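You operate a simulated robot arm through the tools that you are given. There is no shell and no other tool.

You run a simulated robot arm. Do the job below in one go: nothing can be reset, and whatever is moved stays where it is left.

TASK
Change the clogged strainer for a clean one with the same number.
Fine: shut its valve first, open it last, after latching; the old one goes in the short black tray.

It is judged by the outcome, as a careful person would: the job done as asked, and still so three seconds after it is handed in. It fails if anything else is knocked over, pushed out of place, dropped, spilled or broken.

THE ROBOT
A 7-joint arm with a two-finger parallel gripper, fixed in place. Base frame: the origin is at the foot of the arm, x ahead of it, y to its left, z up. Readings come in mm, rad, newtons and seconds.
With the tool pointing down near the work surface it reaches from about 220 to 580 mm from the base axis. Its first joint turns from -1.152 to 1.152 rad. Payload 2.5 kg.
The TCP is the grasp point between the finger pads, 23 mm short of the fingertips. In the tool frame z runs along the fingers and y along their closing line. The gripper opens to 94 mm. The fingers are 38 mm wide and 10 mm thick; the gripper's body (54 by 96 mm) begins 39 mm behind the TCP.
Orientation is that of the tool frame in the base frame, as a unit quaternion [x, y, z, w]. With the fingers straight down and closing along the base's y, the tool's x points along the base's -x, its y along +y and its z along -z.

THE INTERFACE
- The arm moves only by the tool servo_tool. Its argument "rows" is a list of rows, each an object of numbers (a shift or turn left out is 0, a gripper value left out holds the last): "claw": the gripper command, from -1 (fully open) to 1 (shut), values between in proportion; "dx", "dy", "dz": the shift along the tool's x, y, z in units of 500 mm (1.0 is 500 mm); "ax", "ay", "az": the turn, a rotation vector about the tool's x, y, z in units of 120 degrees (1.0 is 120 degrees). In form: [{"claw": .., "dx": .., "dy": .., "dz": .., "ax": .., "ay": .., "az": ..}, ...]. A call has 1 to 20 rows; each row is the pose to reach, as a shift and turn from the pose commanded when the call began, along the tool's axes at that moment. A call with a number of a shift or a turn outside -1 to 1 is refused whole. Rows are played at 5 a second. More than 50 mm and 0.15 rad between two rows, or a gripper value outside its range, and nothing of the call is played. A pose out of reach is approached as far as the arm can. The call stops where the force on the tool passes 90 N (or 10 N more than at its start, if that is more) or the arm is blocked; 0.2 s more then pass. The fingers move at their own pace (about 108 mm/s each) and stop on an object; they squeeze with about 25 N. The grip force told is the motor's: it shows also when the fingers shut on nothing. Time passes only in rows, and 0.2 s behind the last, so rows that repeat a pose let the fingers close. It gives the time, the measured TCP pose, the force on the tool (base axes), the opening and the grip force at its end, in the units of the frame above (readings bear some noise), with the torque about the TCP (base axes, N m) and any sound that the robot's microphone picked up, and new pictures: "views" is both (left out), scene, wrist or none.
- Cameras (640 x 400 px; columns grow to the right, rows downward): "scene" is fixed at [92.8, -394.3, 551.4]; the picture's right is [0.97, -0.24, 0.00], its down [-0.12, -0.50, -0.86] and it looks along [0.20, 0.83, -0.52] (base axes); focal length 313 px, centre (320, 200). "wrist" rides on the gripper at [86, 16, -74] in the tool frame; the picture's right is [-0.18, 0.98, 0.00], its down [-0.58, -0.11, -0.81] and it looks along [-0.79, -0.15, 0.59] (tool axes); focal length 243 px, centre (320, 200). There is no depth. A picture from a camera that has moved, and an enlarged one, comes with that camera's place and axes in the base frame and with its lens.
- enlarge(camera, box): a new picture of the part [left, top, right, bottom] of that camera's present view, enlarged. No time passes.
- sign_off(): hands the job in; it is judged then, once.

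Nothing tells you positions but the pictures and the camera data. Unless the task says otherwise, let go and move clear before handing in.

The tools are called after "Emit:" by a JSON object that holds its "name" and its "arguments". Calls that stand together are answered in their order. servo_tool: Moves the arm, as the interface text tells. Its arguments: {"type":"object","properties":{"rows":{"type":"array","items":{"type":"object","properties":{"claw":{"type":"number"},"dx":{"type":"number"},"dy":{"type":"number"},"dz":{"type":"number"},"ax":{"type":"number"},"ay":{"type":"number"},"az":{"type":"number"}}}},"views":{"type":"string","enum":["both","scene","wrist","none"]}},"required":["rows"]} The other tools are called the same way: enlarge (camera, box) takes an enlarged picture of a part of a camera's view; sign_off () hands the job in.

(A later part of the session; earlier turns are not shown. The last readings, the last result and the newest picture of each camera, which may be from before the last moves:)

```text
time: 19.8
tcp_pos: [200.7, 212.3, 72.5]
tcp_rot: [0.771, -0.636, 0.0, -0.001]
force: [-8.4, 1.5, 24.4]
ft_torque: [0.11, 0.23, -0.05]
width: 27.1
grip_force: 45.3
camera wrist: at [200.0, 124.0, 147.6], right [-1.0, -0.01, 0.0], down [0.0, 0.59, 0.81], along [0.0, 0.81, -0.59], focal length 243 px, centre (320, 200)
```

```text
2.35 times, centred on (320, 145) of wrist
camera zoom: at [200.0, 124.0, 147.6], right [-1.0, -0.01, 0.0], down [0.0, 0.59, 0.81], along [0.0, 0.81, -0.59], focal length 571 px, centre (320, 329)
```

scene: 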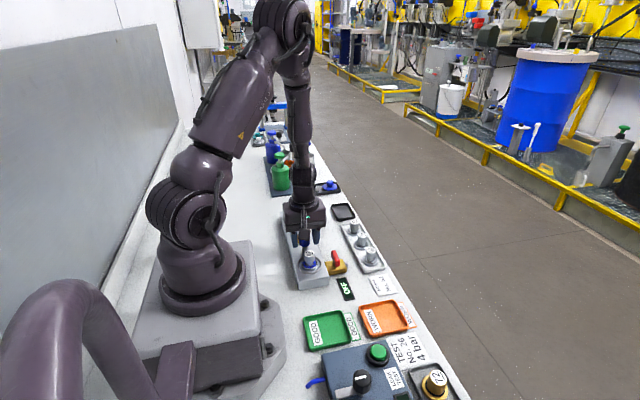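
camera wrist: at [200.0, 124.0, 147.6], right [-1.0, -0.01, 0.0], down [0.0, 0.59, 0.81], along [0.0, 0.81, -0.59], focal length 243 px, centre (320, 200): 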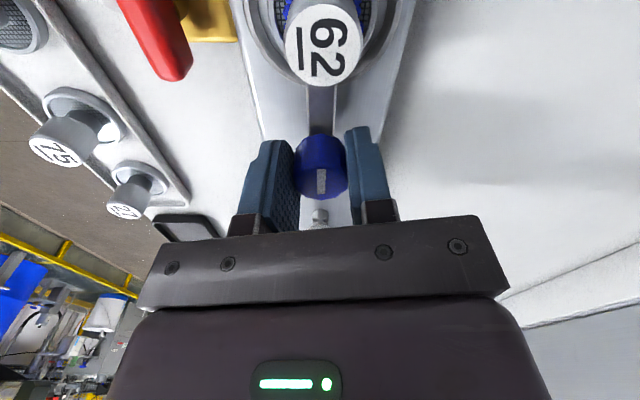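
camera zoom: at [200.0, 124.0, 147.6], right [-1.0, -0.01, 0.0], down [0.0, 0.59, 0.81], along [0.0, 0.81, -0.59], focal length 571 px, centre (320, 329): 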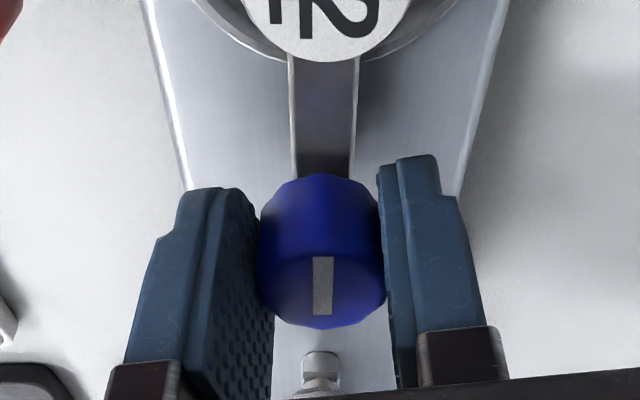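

The fingers slipped round the knob while the arm stayed put, so counter-clockwise seems to be against a stop. I'll go back and try clockwise.

Emit:
{"name": "servo_tool", "arguments": {"rows": [{"az": 0.03}, {"az": 0.06}, {"az": 0.09}, {"az": 0.12}, {"az": 0.15}, {"az": 0.18}, {"az": 0.18}], "views": "wrist"}}

Emit:
{"name": "enlarge", "arguments": {"camera": "wrist", "box": [230, 60, 410, 230]}}

```text
time: 21.4
tcp_pos: [200.0, 211.5, 72.8]
tcp_rot: [-0.637, 0.771, 0.0, -0.001]
force: [-15.2, 5.5, -5.7]
ft_torque: [0.23, 0.0, 0.04]
width: 27.2
grip_force: 45.4
camera wrist: at [166.5, 130.3, 147.6], right [-0.93, 0.37, 0.0], down [0.22, 0.55, 0.81], along [0.29, 0.75, -0.59], focal length 243 px, centre (320, 200)
```

wrist: 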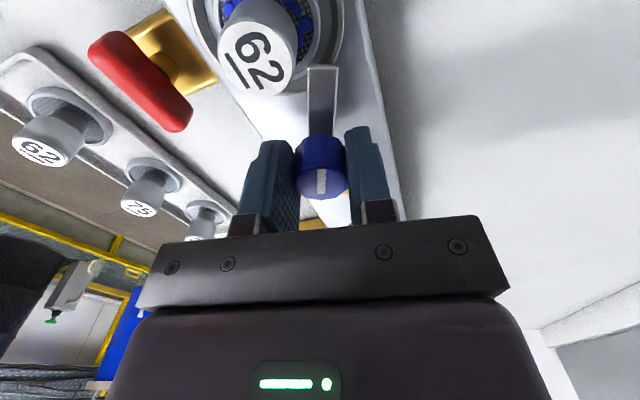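

```text
2.35 times, centred on (320, 145) of wrist
camera zoom: at [166.5, 130.3, 147.6], right [-0.93, 0.37, 0.0], down [0.22, 0.55, 0.81], along [0.29, 0.75, -0.59], focal length 571 px, centre (320, 329)
```

zoom: 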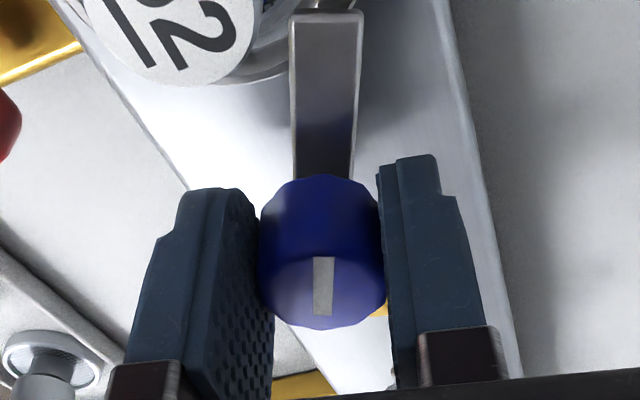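

Clockwise works — the arm swings off the strainer. I'll continue turning to roughly 85–90° in total.

Emit:
{"name": "servo_tool", "arguments": {"rows": [{"az": 0.05}, {"az": 0.1}, {"az": 0.15}, {"az": 0.2}, {"az": 0.25}, {"az": 0.3}, {"az": 0.35}, {"az": 0.4}, {"az": 0.45}, {"az": 0.5}, {"az": 0.53}, {"az": 0.53}]}}

Emit:
{"name": "enlarge", "arguments": {"camera": "wrist", "box": [230, 60, 410, 230]}}

Emit:
{"name": "enlarge", "arguments": {"camera": "scene", "box": [270, 200, 360, 290]}}

```text
time: 24.0
tcp_pos: [199.5, 214.2, 72.9]
tcp_rot: [-0.139, 0.99, 0.001, -0.001]
force: [-36.2, 14.6, 21.6]
ft_torque: [-0.3, 0.26, 0.0]
width: 27.2
grip_force: 45.4
camera wrist: at [109.6, 206.2, 148.1], right [-0.09, 1.0, 0.0], down [0.59, 0.05, 0.8], along [0.8, 0.08, -0.6], focal length 243 px, centre (320, 200)
```

scene: 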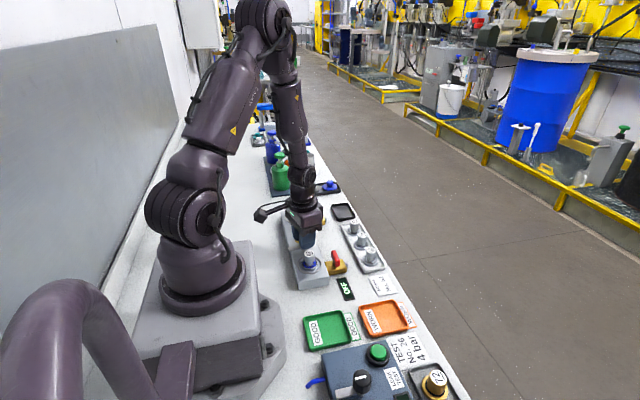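
wrist: 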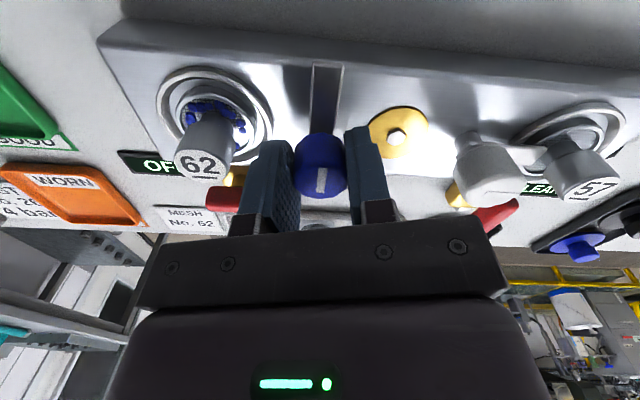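

```text
2.35 times, centred on (320, 145) of wrist
camera zoom: at [109.6, 206.2, 148.1], right [-0.09, 1.0, 0.0], down [0.59, 0.05, 0.8], along [0.8, 0.08, -0.6], focal length 571 px, centre (320, 329)
```

zoom: 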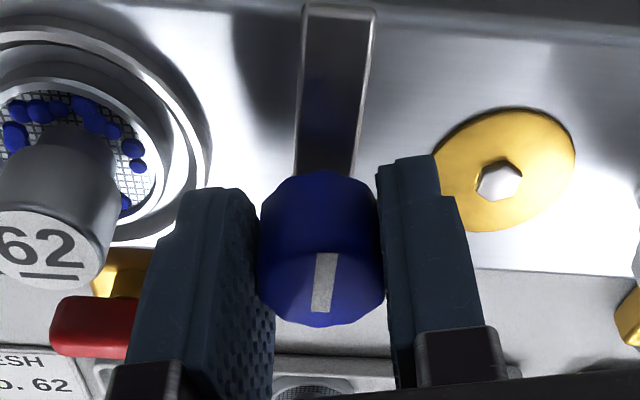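

```text
4.44 times, centred on (315, 245) of scene
camera zoom: at [92.8, -394.4, 551.4], right [0.97, -0.24, 0.0], down [-0.12, -0.5, -0.86], along [0.2, 0.83, -0.52], focal length 1393 px, centre (342, 0)
```

zoom: 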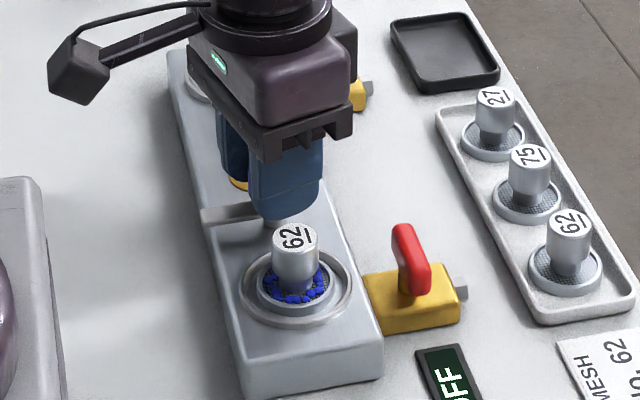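

The latch arm now points towards −x, clear of the strainer. I'll release the knob, lift, rotate back, and move above the clogged 62.

Emit:
{"name": "servo_tool", "arguments": {"rows": [{"claw": 0.3}, {"claw": 0.3}, {"dz": -0.04}, {"dz": -0.08}, {"dz": -0.12}, {"dz": -0.16}, {"dz": -0.16}]}}

Emit:
{"name": "enlarge", "arguments": {"camera": "wrist", "box": [180, 0, 440, 180]}}

```text
time: 25.6
tcp_pos: [200.9, 212.0, 153.3]
tcp_rot: [-0.136, 0.991, 0.0, -0.001]
force: [0.7, 0.3, 0.2]
ft_torque: [-0.01, -0.02, 0.0]
width: 33.1
grip_force: 0.1
camera wrist: at [112.7, 204.6, 227.2], right [-0.09, 1.0, 0.0], down [0.59, 0.05, 0.81], along [0.8, 0.07, -0.59], focal length 243 px, centre (320, 200)
```

scene: 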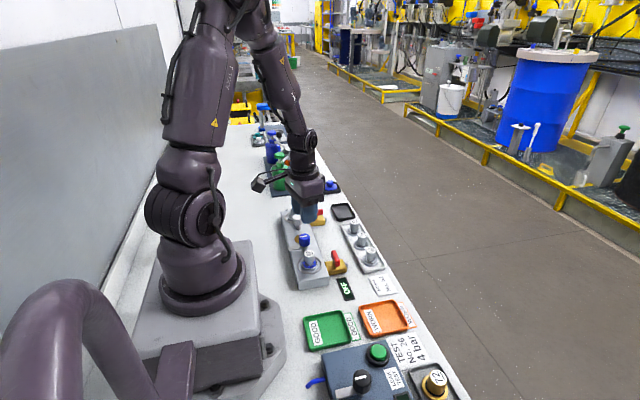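
wrist: 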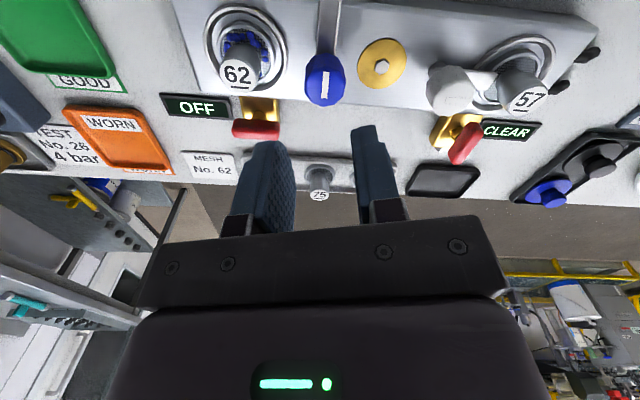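

```text
2.22 times, centred on (310, 90) of wrist
camera zoom: at [112.7, 204.6, 227.2], right [-0.09, 1.0, 0.0], down [0.59, 0.05, 0.81], along [0.8, 0.07, -0.59], focal length 539 px, centre (342, 444)
```

zoom: 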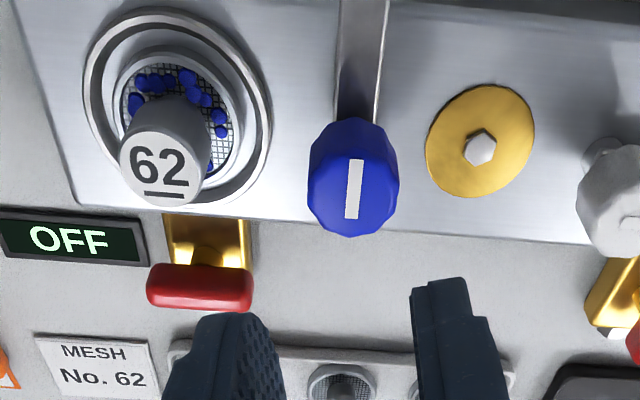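

The latch is off. I'll rotate back so the fingers close along x and shift above the clogged 62.

Emit:
{"name": "servo_tool", "arguments": {"rows": [{"az": -0.062, "claw": 0.0}, {"az": -0.124, "dx": 0.004, "dy": -0.012}, {"az": -0.186, "dx": 0.008, "dy": -0.024}, {"az": -0.248, "dx": 0.012, "dy": -0.036}, {"az": -0.31, "dx": 0.016, "dy": -0.05}, {"az": -0.372, "dx": 0.02, "dy": -0.064}, {"az": -0.434, "dx": 0.024, "dy": -0.078}, {"az": -0.496, "dx": 0.028, "dy": -0.09}, {"az": -0.558, "dx": 0.032, "dy": -0.103}, {"az": -0.62, "dx": 0.032, "dy": -0.103}, {"az": -0.62, "dx": 0.032, "dy": -0.103}]}}

Emit:
{"name": "enlarge", "arguments": {"camera": "wrist", "box": [230, 20, 410, 140]}}

Emit:
{"name": "enlarge", "arguments": {"camera": "scene", "box": [270, 200, 360, 290]}}

```text
time: 28.0
tcp_pos: [199.0, 156.5, 153.8]
tcp_rot: [0.707, -0.707, -0.001, 0.0]
force: [0.0, -1.0, 0.8]
ft_torque: [-0.01, -0.02, -0.04]
width: 46.7
grip_force: 0.2
camera wrist: at [181.5, 71.8, 227.6], right [-0.98, 0.18, 0.0], down [0.11, 0.58, 0.81], along [0.15, 0.79, -0.59], focal length 243 px, centre (320, 200)
```

scene: 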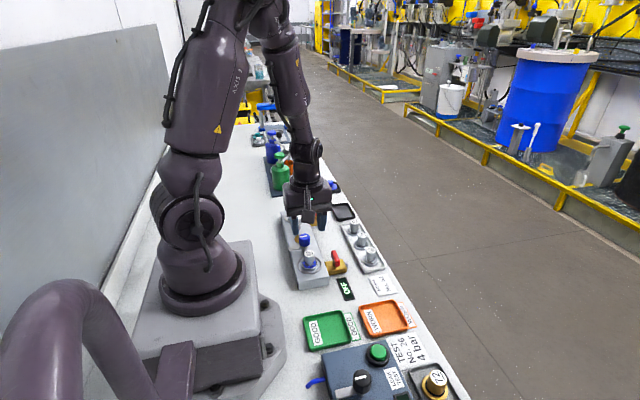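
wrist: 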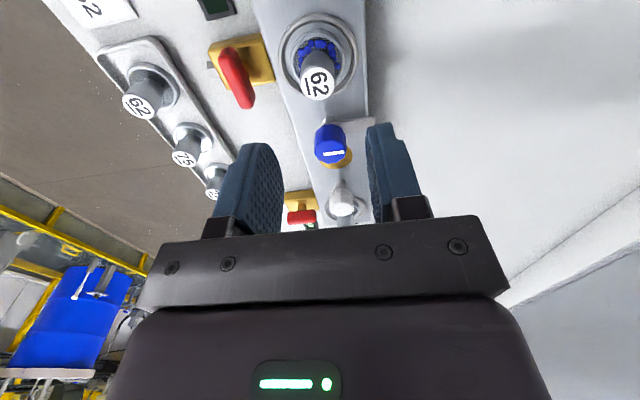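

```text
3.33 times, centred on (320, 80) of wrist
camera zoom: at [181.5, 71.8, 227.6], right [-0.98, 0.18, 0.0], down [0.11, 0.58, 0.81], along [0.15, 0.79, -0.59], focal length 809 px, centre (320, 600)
```

zoom: 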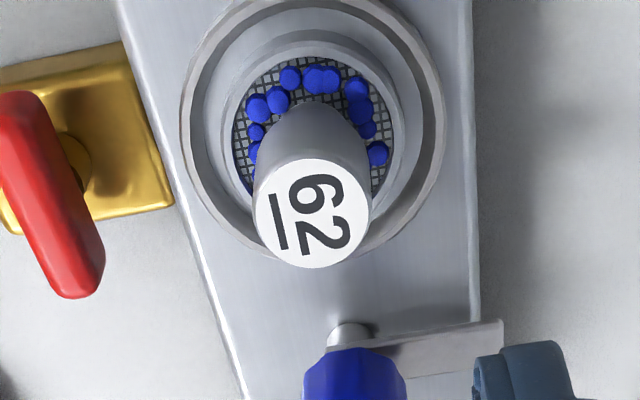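

```text
4.44 times, centred on (315, 245) of scene
camera zoom: at [92.8, -394.4, 551.4], right [0.97, -0.24, 0.0], down [-0.12, -0.5, -0.86], along [0.2, 0.83, -0.52], focal length 1393 px, centre (342, 0)
```

zoom: 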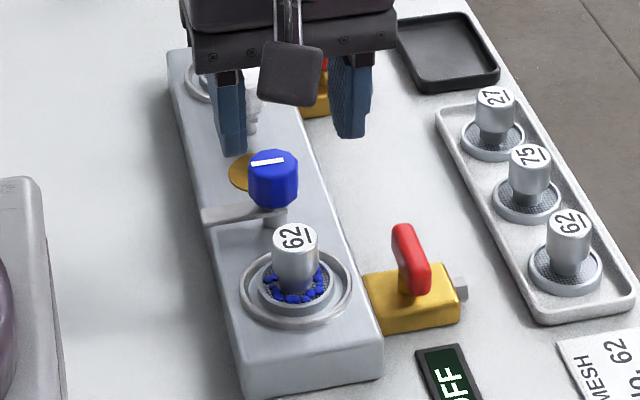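

The cap centre is at about (199,157.5), top z≈65, and the ring is concentric. I'll descend around the cap and close.

Emit:
{"name": "servo_tool", "arguments": {"rows": [{"dz": 0.04, "dy": -0.001}, {"dz": 0.08, "dy": -0.0025}, {"dz": 0.11, "dy": -0.0025}, {"dz": 0.14, "dy": -0.0025}, {"dz": 0.16, "dy": -0.0025}, {"dz": 0.174, "dy": -0.0025}, {"dz": 0.174, "dy": -0.0025}]}}

Emit:
{"name": "enlarge", "arguments": {"camera": "wrist", "box": [230, 60, 410, 230]}}

Emit:
{"name": "enlarge", "arguments": {"camera": "scene", "box": [270, 200, 360, 290]}}

```text
time: 29.6
tcp_pos: [200.5, 158.1, 66.0]
tcp_rot: [-0.707, 0.707, 0.0, 0.0]
force: [0.3, 0.4, 0.3]
ft_torque: [-0.02, 0.01, 0.03]
width: 46.9
grip_force: 0.0
camera wrist: at [182.4, 72.1, 141.0], right [-0.98, 0.18, 0.0], down [0.11, 0.58, 0.81], along [0.15, 0.79, -0.59], focal length 243 px, centre (320, 200)
```

scene: 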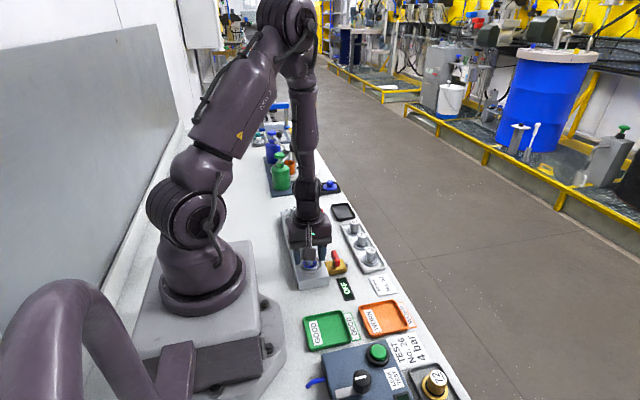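
wrist: 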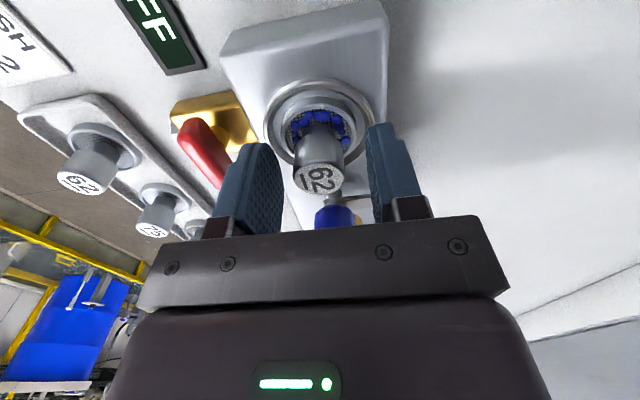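

```text
2.35 times, centred on (320, 145) of wrist
camera zoom: at [182.4, 72.1, 141.0], right [-0.98, 0.18, 0.0], down [0.11, 0.58, 0.81], along [0.15, 0.79, -0.59], focal length 571 px, centre (320, 329)
```

zoom: 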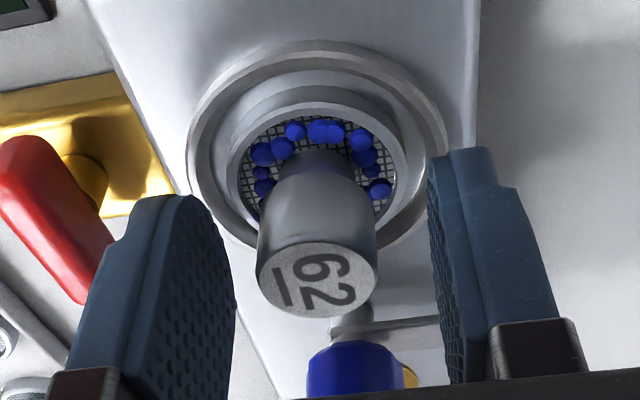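

```text
4.44 times, centred on (315, 245) of scene
camera zoom: at [92.8, -394.3, 551.4], right [0.97, -0.24, 0.0], down [-0.12, -0.5, -0.86], along [0.2, 0.83, -0.52], focal length 1393 px, centre (342, 0)
```

zoom: 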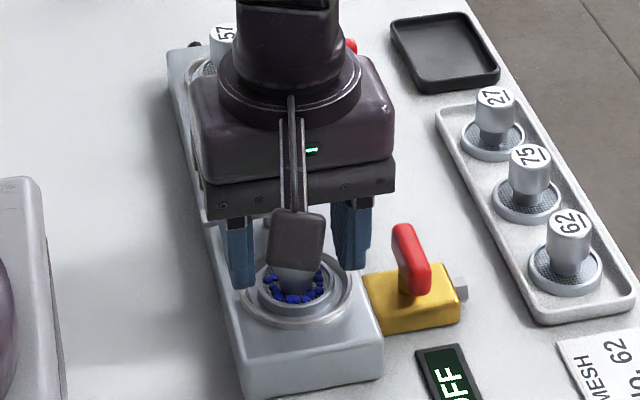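

The cap is centred. I'll close, then lift a little and check that the strainer comes up.

Emit:
{"name": "servo_tool", "arguments": {"rows": [{"claw": 1}, {"claw": 1}, {"claw": 1}, {"dz": -0.01}, {"dz": -0.02}, {"dz": -0.03}, {"dz": -0.03}]}}

Emit:
{"name": "enlarge", "arguments": {"camera": "wrist", "box": [230, 60, 410, 230]}}

```text
time: 31.2
tcp_pos: [200.3, 158.0, 81.8]
tcp_rot: [-0.707, 0.708, 0.0, -0.001]
force: [0.5, 0.0, -0.7]
ft_torque: [0.03, -0.03, 0.0]
width: 24.1
grip_force: 25.2
camera wrist: at [183.0, 71.2, 155.9], right [-0.98, 0.19, 0.0], down [0.11, 0.58, 0.81], along [0.15, 0.79, -0.59], focal length 243 px, centre (320, 200)
```

scene: 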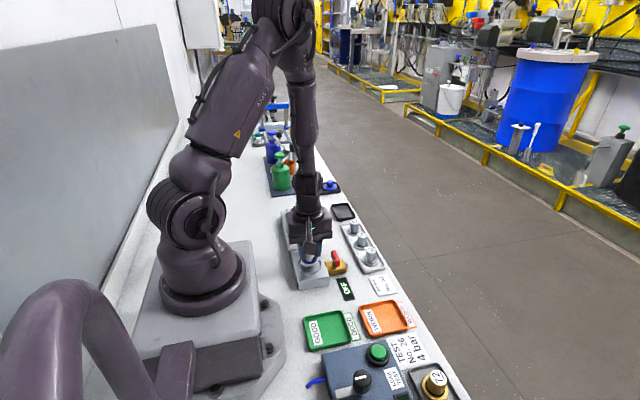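
wrist: 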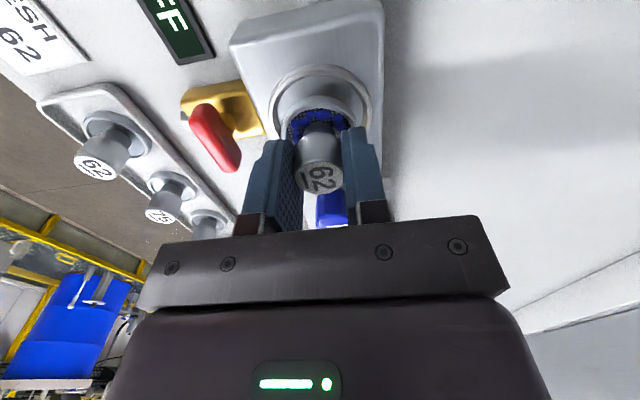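

```text
2.35 times, centred on (320, 145) of wrist
camera zoom: at [183.0, 71.2, 155.9], right [-0.98, 0.19, 0.0], down [0.11, 0.58, 0.81], along [0.15, 0.79, -0.59], focal length 571 px, centre (320, 329)
```

zoom: 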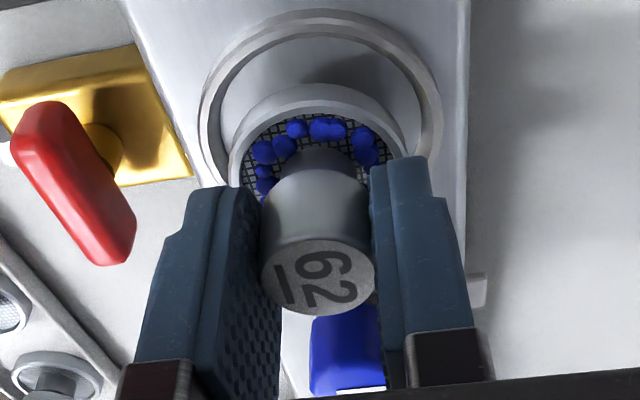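

The strainer is free and held. I'll lift it well clear and carry it level toward the short black tray near (360,396).

Emit:
{"name": "servo_tool", "arguments": {"rows": [{"dz": -0.05}, {"dz": -0.1}, {"dz": -0.15}, {"dz": -0.17, "dx": -0.04, "dy": -0.03}, {"dz": -0.17, "dx": -0.09, "dy": -0.06}, {"dz": -0.17, "dx": -0.14, "dy": -0.09}, {"dz": -0.17, "dx": -0.19, "dy": -0.12}, {"dz": -0.17, "dx": -0.24, "dy": -0.16}, {"dz": -0.17, "dx": -0.29, "dy": -0.2}, {"dz": -0.17, "dx": -0.34, "dy": -0.24}, {"dz": -0.17, "dx": -0.39, "dy": -0.27}, {"dz": -0.17, "dx": -0.43, "dy": -0.3}, {"dz": -0.17, "dx": -0.46, "dy": -0.315}, {"dz": -0.17, "dx": -0.46, "dy": -0.315}]}}

Emit:
{"name": "enlarge", "arguments": {"camera": "wrist", "box": [220, 0, 420, 140]}}

Emit:
{"name": "enlarge", "arguments": {"camera": "scene", "box": [280, 140, 400, 250]}}

```text
time: 34.2
tcp_pos: [360.5, 387.8, 168.2]
tcp_rot: [-0.707, 0.707, 0.001, 0.0]
force: [0.0, 0.6, -1.5]
ft_torque: [0.01, -0.02, 0.0]
width: 24.1
grip_force: 24.9
camera wrist: at [342.4, 302.5, 242.5], right [-0.98, 0.18, 0.0], down [0.11, 0.58, 0.81], along [0.15, 0.79, -0.59], focal length 243 px, centre (320, 200)
```

scene: 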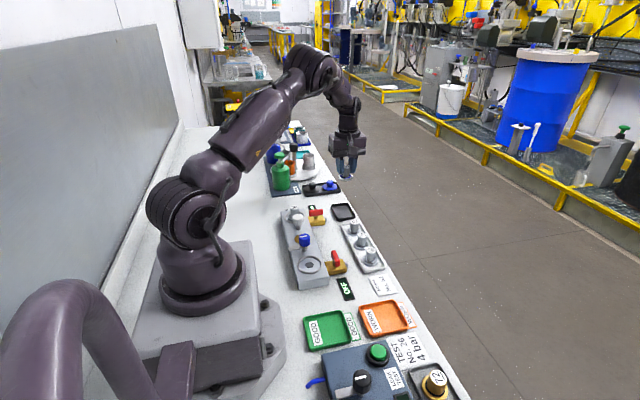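
wrist: 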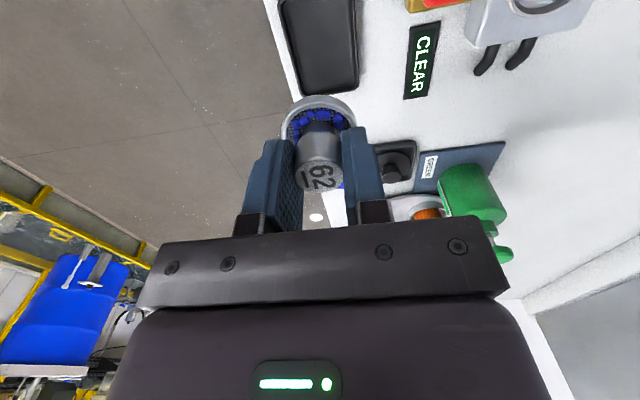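

```text
2.86 times, centred on (320, 70) of wrist
camera zoom: at [342.4, 302.5, 242.5], right [-0.98, 0.18, 0.0], down [0.11, 0.58, 0.81], along [0.15, 0.79, -0.59], focal length 693 px, centre (320, 571)
```

zoom: 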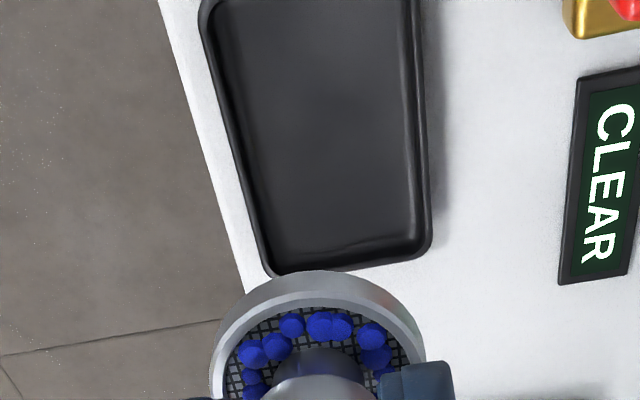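

```text
3.64 times, centred on (340, 195) of scene
camera zoom: at [92.8, -394.3, 551.5], right [0.97, -0.24, 0.0], down [-0.12, -0.5, -0.86], along [0.2, 0.83, -0.52], focal length 1139 px, centre (247, 218)
```

zoom: 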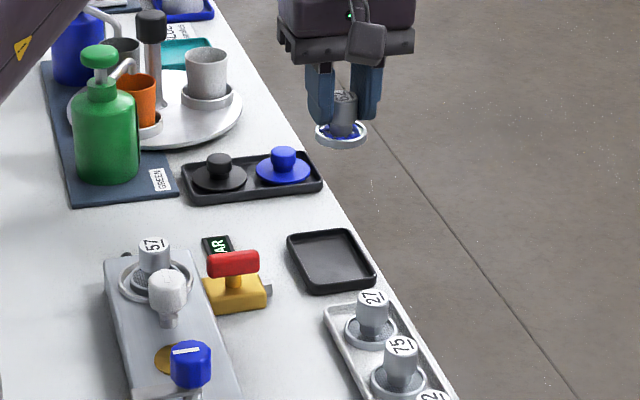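

The tray spans about x 325–386, y 355–437 (centre ≈ (357,396)). I'll centre over it and lower to just above the floor.

Emit:
{"name": "servo_tool", "arguments": {"rows": [{"dx": -0.008, "dy": 0.003, "dz": 0.02}, {"dx": -0.016, "dy": 0.007, "dz": 0.06}, {"dx": -0.016, "dy": 0.007, "dz": 0.1}, {"dx": -0.016, "dy": 0.007, "dz": 0.14}, {"dx": -0.016, "dy": 0.007, "dz": 0.17}, {"dx": -0.016, "dy": 0.007, "dz": 0.2}, {"dx": -0.016, "dy": 0.007, "dz": 0.22}, {"dx": -0.016, "dy": 0.007, "dz": 0.226}, {"dx": -0.016, "dy": 0.007, "dz": 0.226}]}}

Emit:
{"name": "enlarge", "arguments": {"camera": "wrist", "box": [220, 40, 420, 200]}}

Emit:
{"name": "enlarge", "arguments": {"camera": "scene", "box": [300, 170, 400, 260]}}

```text
time: 36.2
tcp_pos: [355.5, 396.6, 53.7]
tcp_rot: [0.708, -0.706, 0.001, 0.0]
force: [0.1, -0.2, -1.4]
ft_torque: [-0.02, 0.0, -0.02]
width: 24.1
grip_force: 24.9
camera wrist: at [337.5, 310.5, 128.0], right [-0.98, 0.18, 0.0], down [0.11, 0.58, 0.81], along [0.15, 0.79, -0.59], focal length 243 px, centre (320, 200)
```

scene: 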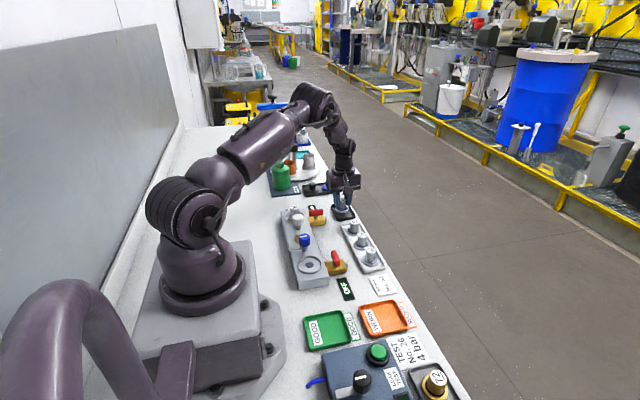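
wrist: 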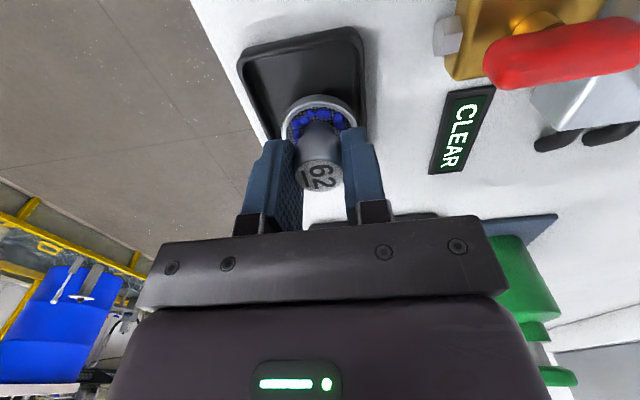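

```text
2.50 times, centred on (320, 120) of wrist
camera zoom: at [337.5, 310.5, 128.0], right [-0.98, 0.18, 0.0], down [0.11, 0.58, 0.81], along [0.15, 0.79, -0.59], focal length 606 px, centre (320, 400)
```

zoom: 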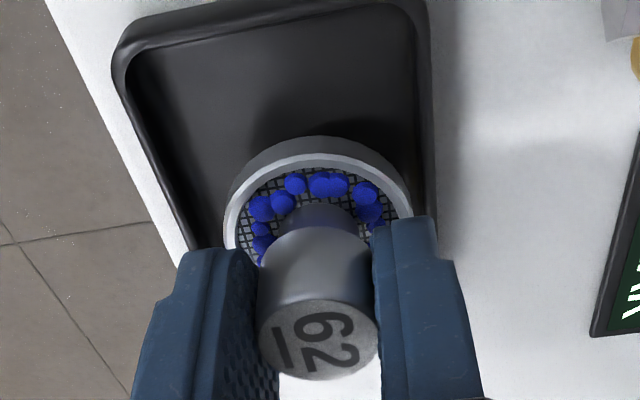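

```text
4.44 times, centred on (350, 215) of scene
camera zoom: at [92.8, -394.3, 551.5], right [0.97, -0.24, 0.0], down [-0.12, -0.5, -0.86], along [0.2, 0.83, -0.52], focal length 1393 px, centre (187, 133)
```

zoom: 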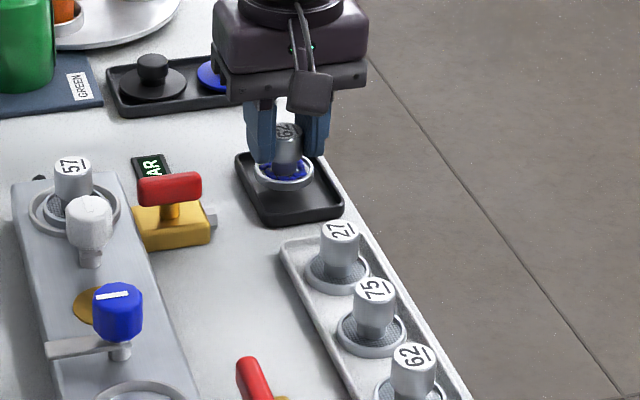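

Slight re-centre of +2.5 mm in x, then lower gently toward the tray floor watching the force.

Emit:
{"name": "servo_tool", "arguments": {"rows": [{"dy": -0.003, "dz": 0.004}, {"dy": -0.005, "dz": 0.008}, {"dy": -0.005, "dz": 0.012}, {"dy": -0.005, "dz": 0.016}, {"dy": -0.005, "dz": 0.018}, {"dy": -0.005, "dz": 0.018}], "views": "none"}}

```text
time: 37.6
tcp_pos: [356.3, 395.4, 46.1]
tcp_rot: [0.707, -0.707, 0.0, 0.0]
force: [-0.3, -0.1, 0.5]
ft_torque: [-0.03, 0.01, -0.03]
width: 24.1
grip_force: 24.5
```

Emit:
{"name": "servo_tool", "arguments": {"rows": [{"dz": 0.002}, {"dz": 0.004}, {"dz": 0.004}], "views": "scene"}}

Emit:
{"name": "enlarge", "arguments": {"camera": "scene", "box": [320, 180, 370, 230]}}

```text
time: 38.4
tcp_pos: [357.4, 396.4, 43.8]
tcp_rot: [-0.706, 0.708, 0.0, 0.001]
force: [-0.8, -2.5, 4.1]
ft_torque: [-0.08, 0.07, 0.01]
width: 23.8
grip_force: 24.7
```

scene: 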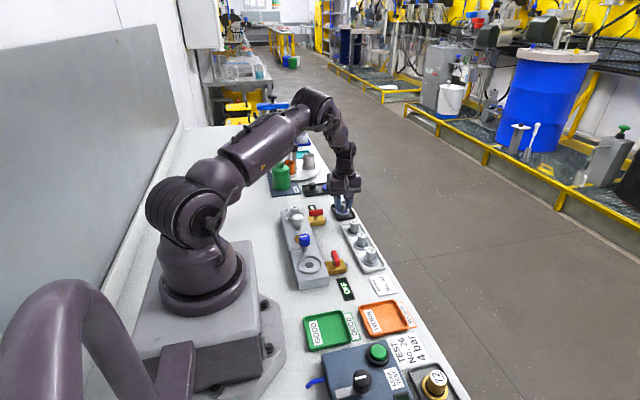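

```text
8.00 times, centred on (345, 205) of scene
camera zoom: at [92.8, -394.4, 551.4], right [0.97, -0.24, 0.0], down [-0.12, -0.5, -0.86], along [0.2, 0.83, -0.52], focal length 2507 px, centre (120, 160)
```

zoom: 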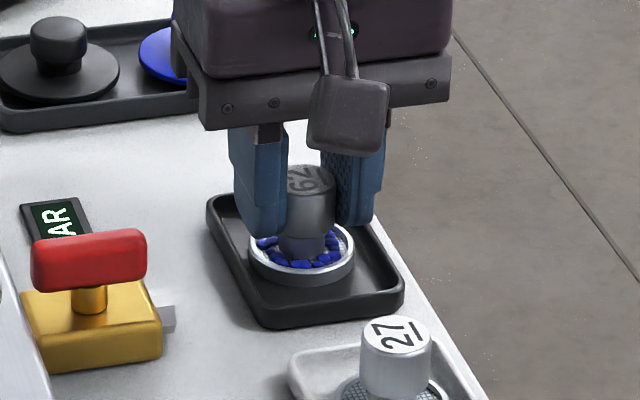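

The strainer is touching the tray floor. I'll open the fingers and lift straight up.

Emit:
{"name": "servo_tool", "arguments": {"rows": [{"claw": 0.2}, {"claw": 0.1}, {"claw": 0.0}, {"claw": 0.0}, {"claw": 0.0, "dz": -0.03}, {"claw": 0.0, "dz": -0.08}, {"claw": 0.0, "dz": -0.14}, {"claw": 0.0, "dz": -0.2}, {"claw": 0.0, "dz": -0.2}]}}

Emit:
{"name": "enlarge", "arguments": {"camera": "scene", "box": [320, 180, 370, 230]}}

Emit:
{"name": "enlarge", "arguments": {"camera": "wrist", "box": [220, 0, 420, 140]}}

```text
time: 40.4
tcp_pos: [354.7, 398.3, 142.1]
tcp_rot: [0.707, -0.707, 0.0, 0.0]
force: [0.5, 0.0, 0.1]
ft_torque: [-0.01, 0.02, 0.0]
width: 47.1
grip_force: 0.1
camera wrist: at [338.0, 311.3, 216.3], right [-0.98, 0.18, 0.0], down [0.11, 0.58, 0.81], along [0.15, 0.79, -0.59], focal length 243 px, centre (320, 200)
```

scene: 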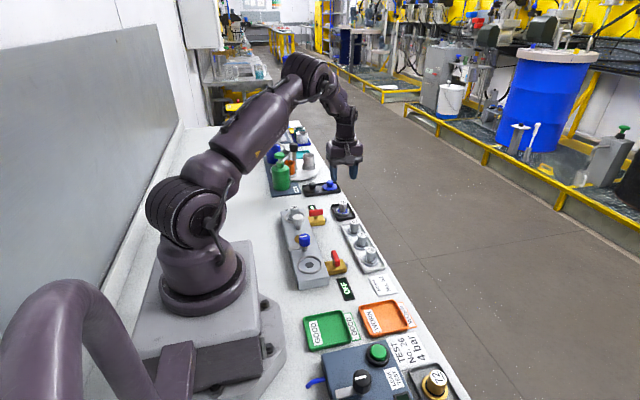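
wrist: 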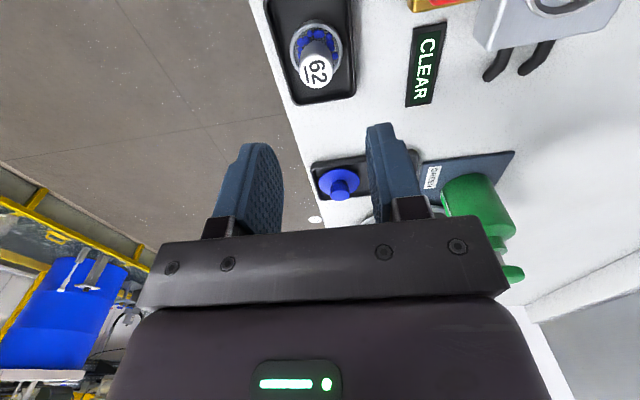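

```text
8.00 times, centred on (345, 205) of scene
camera zoom: at [92.8, -394.3, 551.4], right [0.97, -0.24, 0.0], down [-0.12, -0.5, -0.86], along [0.2, 0.83, -0.52], focal length 2507 px, centre (120, 160)
```

zoom: 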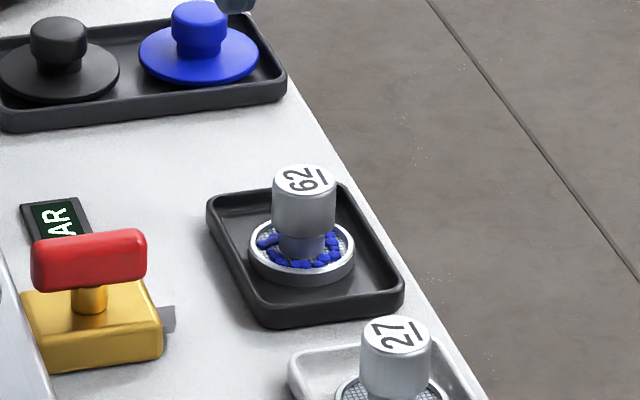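

```text
2.86 times, centred on (320, 70) of wrist
camera zoom: at [338.0, 311.3, 216.3], right [-0.98, 0.18, 0.0], down [0.11, 0.58, 0.81], along [0.15, 0.79, -0.59], focal length 693 px, centre (320, 571)
```

zoom: 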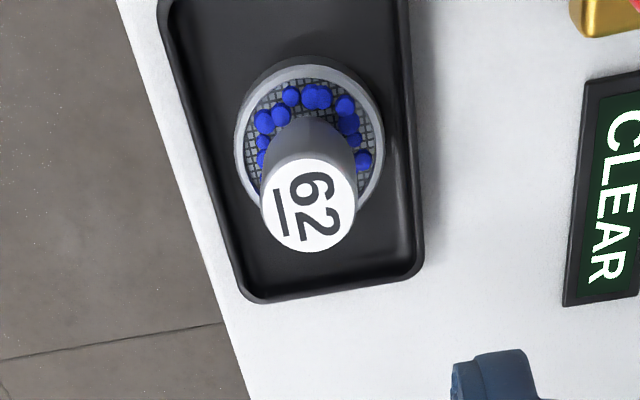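

The clogged strainer sits flat in the short black tray. Next I'll move above the clean 62 in the rack at about (358,162).

Emit:
{"name": "servo_tool", "arguments": {"rows": [{"dx": 0.05}, {"dx": 0.11}, {"dx": 0.18}, {"dx": 0.25}, {"dx": 0.32}, {"dx": 0.38}, {"dx": 0.43}, {"dx": 0.468}, {"dx": 0.468}]}}

Emit:
{"name": "enlarge", "arguments": {"camera": "wrist", "box": [220, 0, 420, 140]}}

Emit:
{"name": "enlarge", "arguments": {"camera": "scene", "box": [280, 210, 400, 300]}}

```text
time: 42.4
tcp_pos: [356.8, 162.8, 141.8]
tcp_rot: [-0.707, 0.707, -0.001, 0.001]
force: [-0.1, 0.2, 0.7]
ft_torque: [0.0, 0.0, 0.04]
width: 47.1
grip_force: 0.1
camera wrist: at [338.1, 76.2, 215.9], right [-0.98, 0.18, 0.0], down [0.11, 0.58, 0.81], along [0.15, 0.79, -0.59], focal length 243 px, centre (320, 200)
```

scene: 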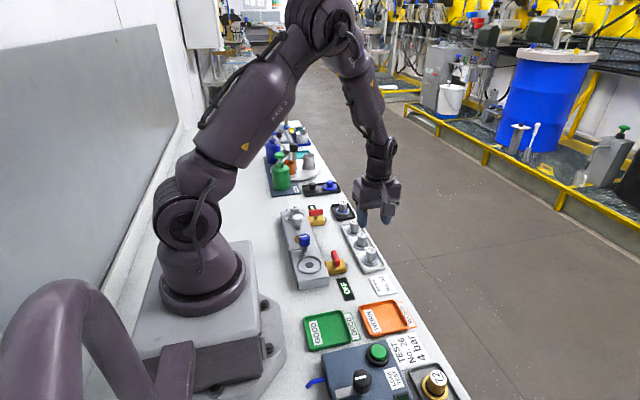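
wrist: 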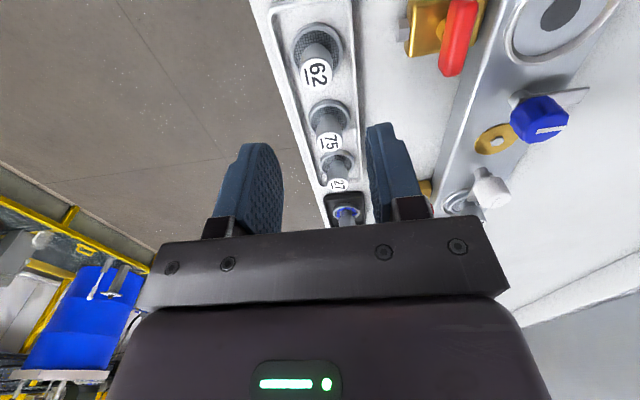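

```text
2.86 times, centred on (320, 70) of wrist
camera zoom: at [338.1, 76.2, 215.9], right [-0.98, 0.18, 0.0], down [0.11, 0.58, 0.81], along [0.15, 0.79, -0.59], focal length 693 px, centre (320, 571)
```

zoom: 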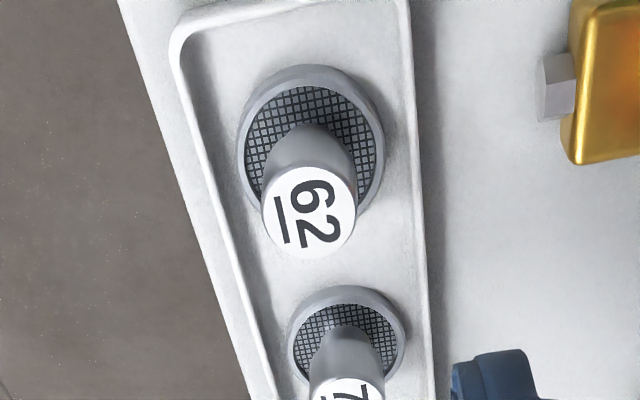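

```text
4.44 times, centred on (340, 255) of scene
camera zoom: at [92.8, -394.4, 551.4], right [0.97, -0.24, 0.0], down [-0.12, -0.5, -0.86], along [0.2, 0.83, -0.52], focal length 1393 px, centre (231, -44)
```

zoom: 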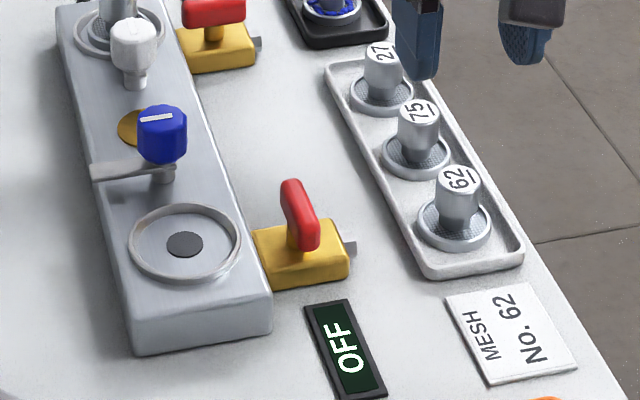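

The seat is now empty and clean, and the rack 62 cap is about 3 mm to +x and 1.7 mm to −y of the tool. I'll correct and descend partway to check.

Emit:
{"name": "servo_tool", "arguments": {"rows": [{"dy": -0.003, "dx": 0.002, "dz": 0.03}, {"dy": -0.006, "dx": 0.0034, "dz": 0.07}, {"dy": -0.006, "dx": 0.0034, "dz": 0.11}, {"dy": -0.006, "dx": 0.0034, "dz": 0.14}, {"dy": -0.006, "dx": 0.0034, "dz": 0.155}, {"dy": -0.006, "dx": 0.0034, "dz": 0.155}]}}

Emit:
{"name": "enlarge", "arguments": {"camera": "wrist", "box": [230, 60, 410, 230]}}

Emit:
{"name": "enlarge", "arguments": {"camera": "scene", "box": [310, 210, 410, 300]}}

```text
time: 43.8
tcp_pos: [361.7, 161.3, 65.1]
tcp_rot: [0.707, -0.707, 0.0, -0.001]
force: [0.2, 0.7, -0.1]
ft_torque: [0.02, -0.04, 0.01]
width: 47.0
grip_force: 0.1
camera wrist: at [342.6, 74.7, 138.2], right [-0.98, 0.18, 0.0], down [0.11, 0.58, 0.81], along [0.15, 0.79, -0.59], focal length 243 px, centre (320, 200)
```

scene: 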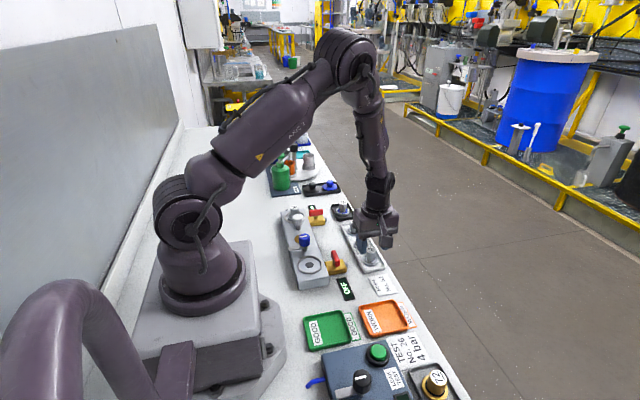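
wrist: 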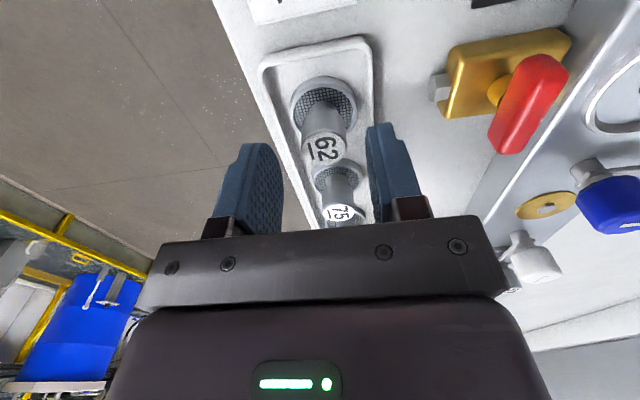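

```text
2.35 times, centred on (320, 145) of wrist
camera zoom: at [342.6, 74.7, 138.2], right [-0.98, 0.18, 0.0], down [0.11, 0.58, 0.81], along [0.15, 0.79, -0.59], focal length 571 px, centre (320, 329)
```

zoom: 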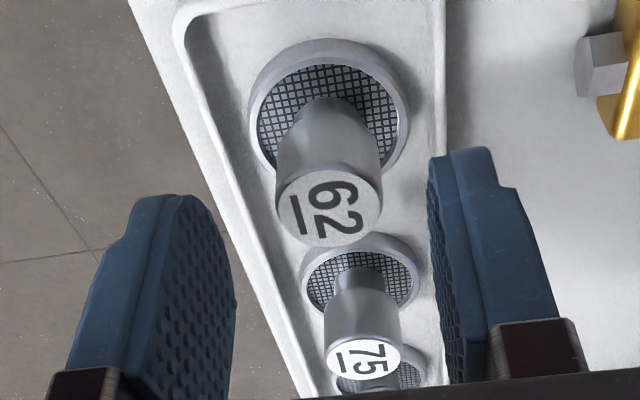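

```text
4.44 times, centred on (360, 255) of scene
camera zoom: at [92.8, -394.3, 551.4], right [0.97, -0.24, 0.0], down [-0.12, -0.5, -0.86], along [0.2, 0.83, -0.52], focal length 1393 px, centre (142, -44)
```

zoom: 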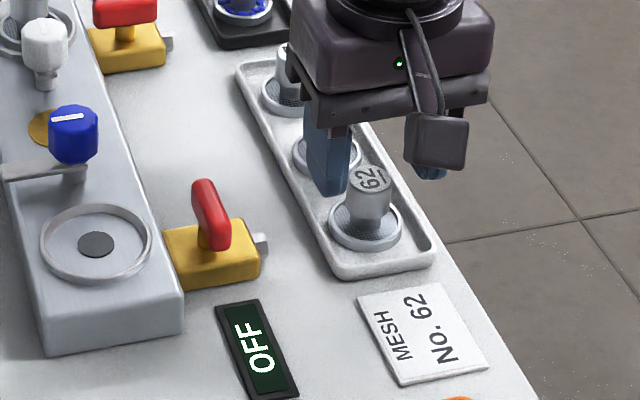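

The cap is now just 1.8 mm to −x of centre. I'll correct, descend and grip the clean 62.

Emit:
{"name": "servo_tool", "arguments": {"rows": [{"dy": 0.0035, "dz": 0.012}, {"dy": 0.0035, "dz": 0.024}, {"dy": 0.0035, "dz": 0.034}, {"dy": 0.0035, "dz": 0.04}, {"dy": 0.0035, "dz": 0.04}]}}

Emit:
{"name": "enlarge", "arguments": {"camera": "wrist", "box": [230, 60, 410, 230]}}

```text
time: 45.0
tcp_pos: [358.2, 161.3, 44.1]
tcp_rot: [-0.707, 0.708, 0.0, -0.001]
force: [0.4, 0.2, -0.5]
ft_torque: [0.04, -0.03, 0.02]
width: 47.1
grip_force: 0.1
camera wrist: at [340.2, 74.2, 119.0], right [-0.98, 0.19, 0.0], down [0.11, 0.58, 0.81], along [0.15, 0.79, -0.59], focal length 243 px, centre (320, 200)
```

scene: 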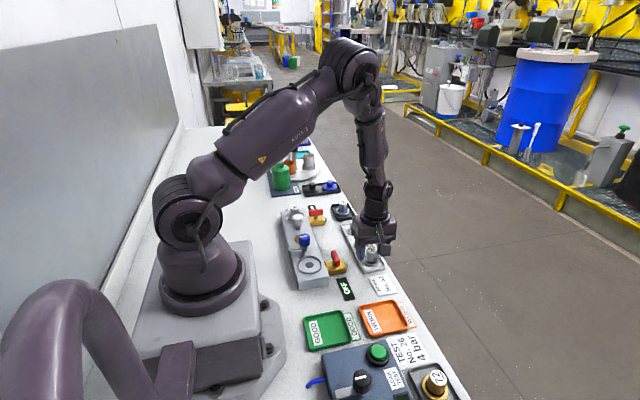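
wrist: 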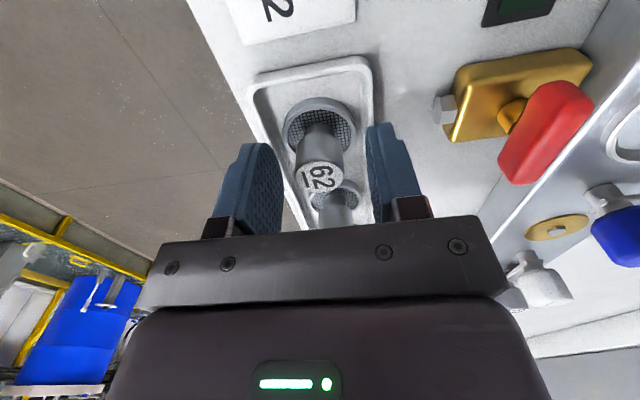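

```text
2.35 times, centred on (320, 145) of wrist
camera zoom: at [340.2, 74.2, 119.0], right [-0.98, 0.19, 0.0], down [0.11, 0.58, 0.81], along [0.15, 0.79, -0.59], focal length 571 px, centre (320, 329)
```

zoom: 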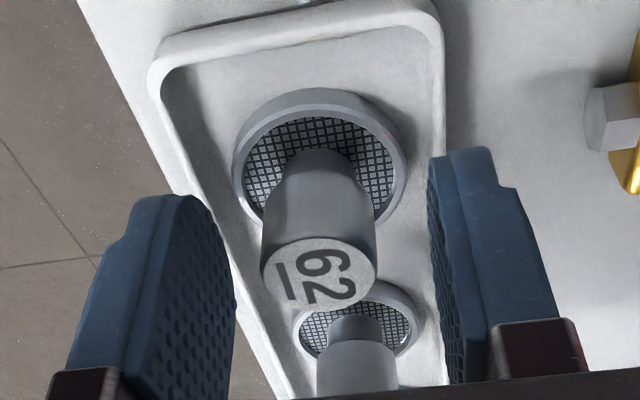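

The cap is centred. I'll close on it and lift slightly to check the hold.

Emit:
{"name": "servo_tool", "arguments": {"rows": [{"dz": 0.003}, {"claw": 1, "dz": 0.003}, {"claw": 1, "dz": 0.003}, {"claw": 1, "dz": 0.003}, {"dz": -0.02}, {"dz": -0.05}, {"dz": -0.05}]}}

Emit:
{"name": "enlarge", "arguments": {"camera": "wrist", "box": [230, 60, 410, 230]}}

Emit:
{"name": "enlarge", "arguments": {"camera": "scene", "box": [310, 210, 410, 300]}}

```text
time: 46.6
tcp_pos: [358.0, 159.9, 69.3]
tcp_rot: [-0.706, 0.708, 0.001, 0.001]
force: [1.1, 0.1, -0.1]
ft_torque: [0.01, -0.04, -0.03]
width: 24.1
grip_force: 25.5
camera wrist: at [340.5, 74.6, 144.1], right [-0.98, 0.18, 0.0], down [0.11, 0.58, 0.81], along [0.15, 0.79, -0.59], focal length 243 px, centre (320, 200)
```

scene: 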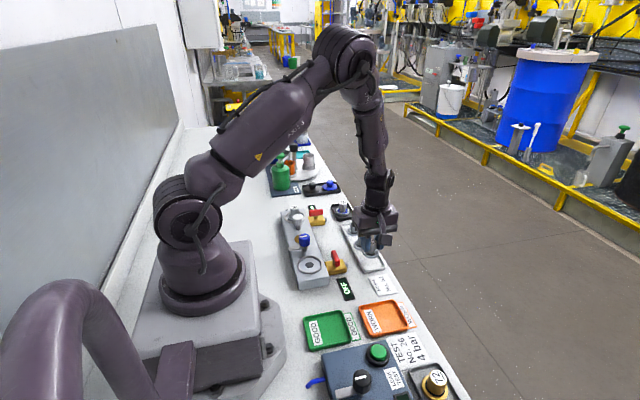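
wrist: 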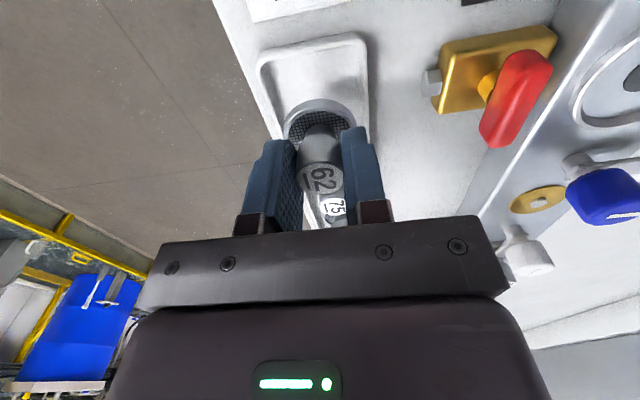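

```text
2.35 times, centred on (320, 145) of wrist
camera zoom: at [340.5, 74.6, 144.1], right [-0.98, 0.18, 0.0], down [0.11, 0.58, 0.81], along [0.15, 0.79, -0.59], focal length 571 px, centre (320, 329)
```

zoom: 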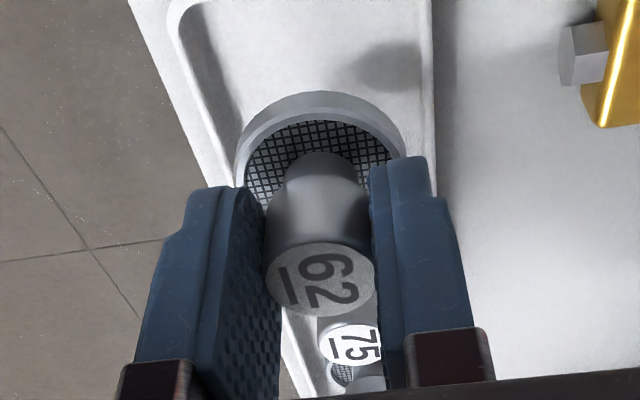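

```text
4.44 times, centred on (360, 255) of scene
camera zoom: at [92.8, -394.3, 551.4], right [0.97, -0.24, 0.0], down [-0.12, -0.5, -0.86], along [0.2, 0.83, -0.52], focal length 1393 px, centre (142, -44)
```

zoom: 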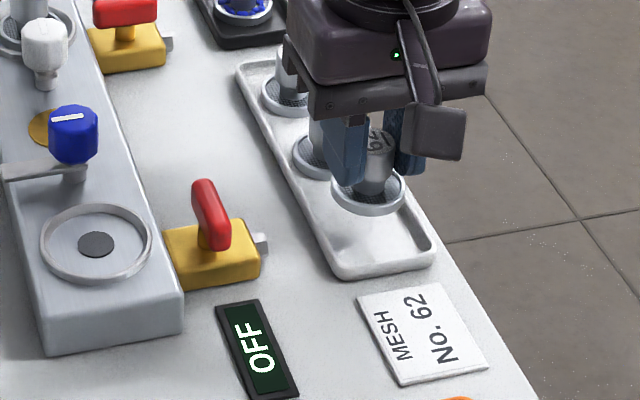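

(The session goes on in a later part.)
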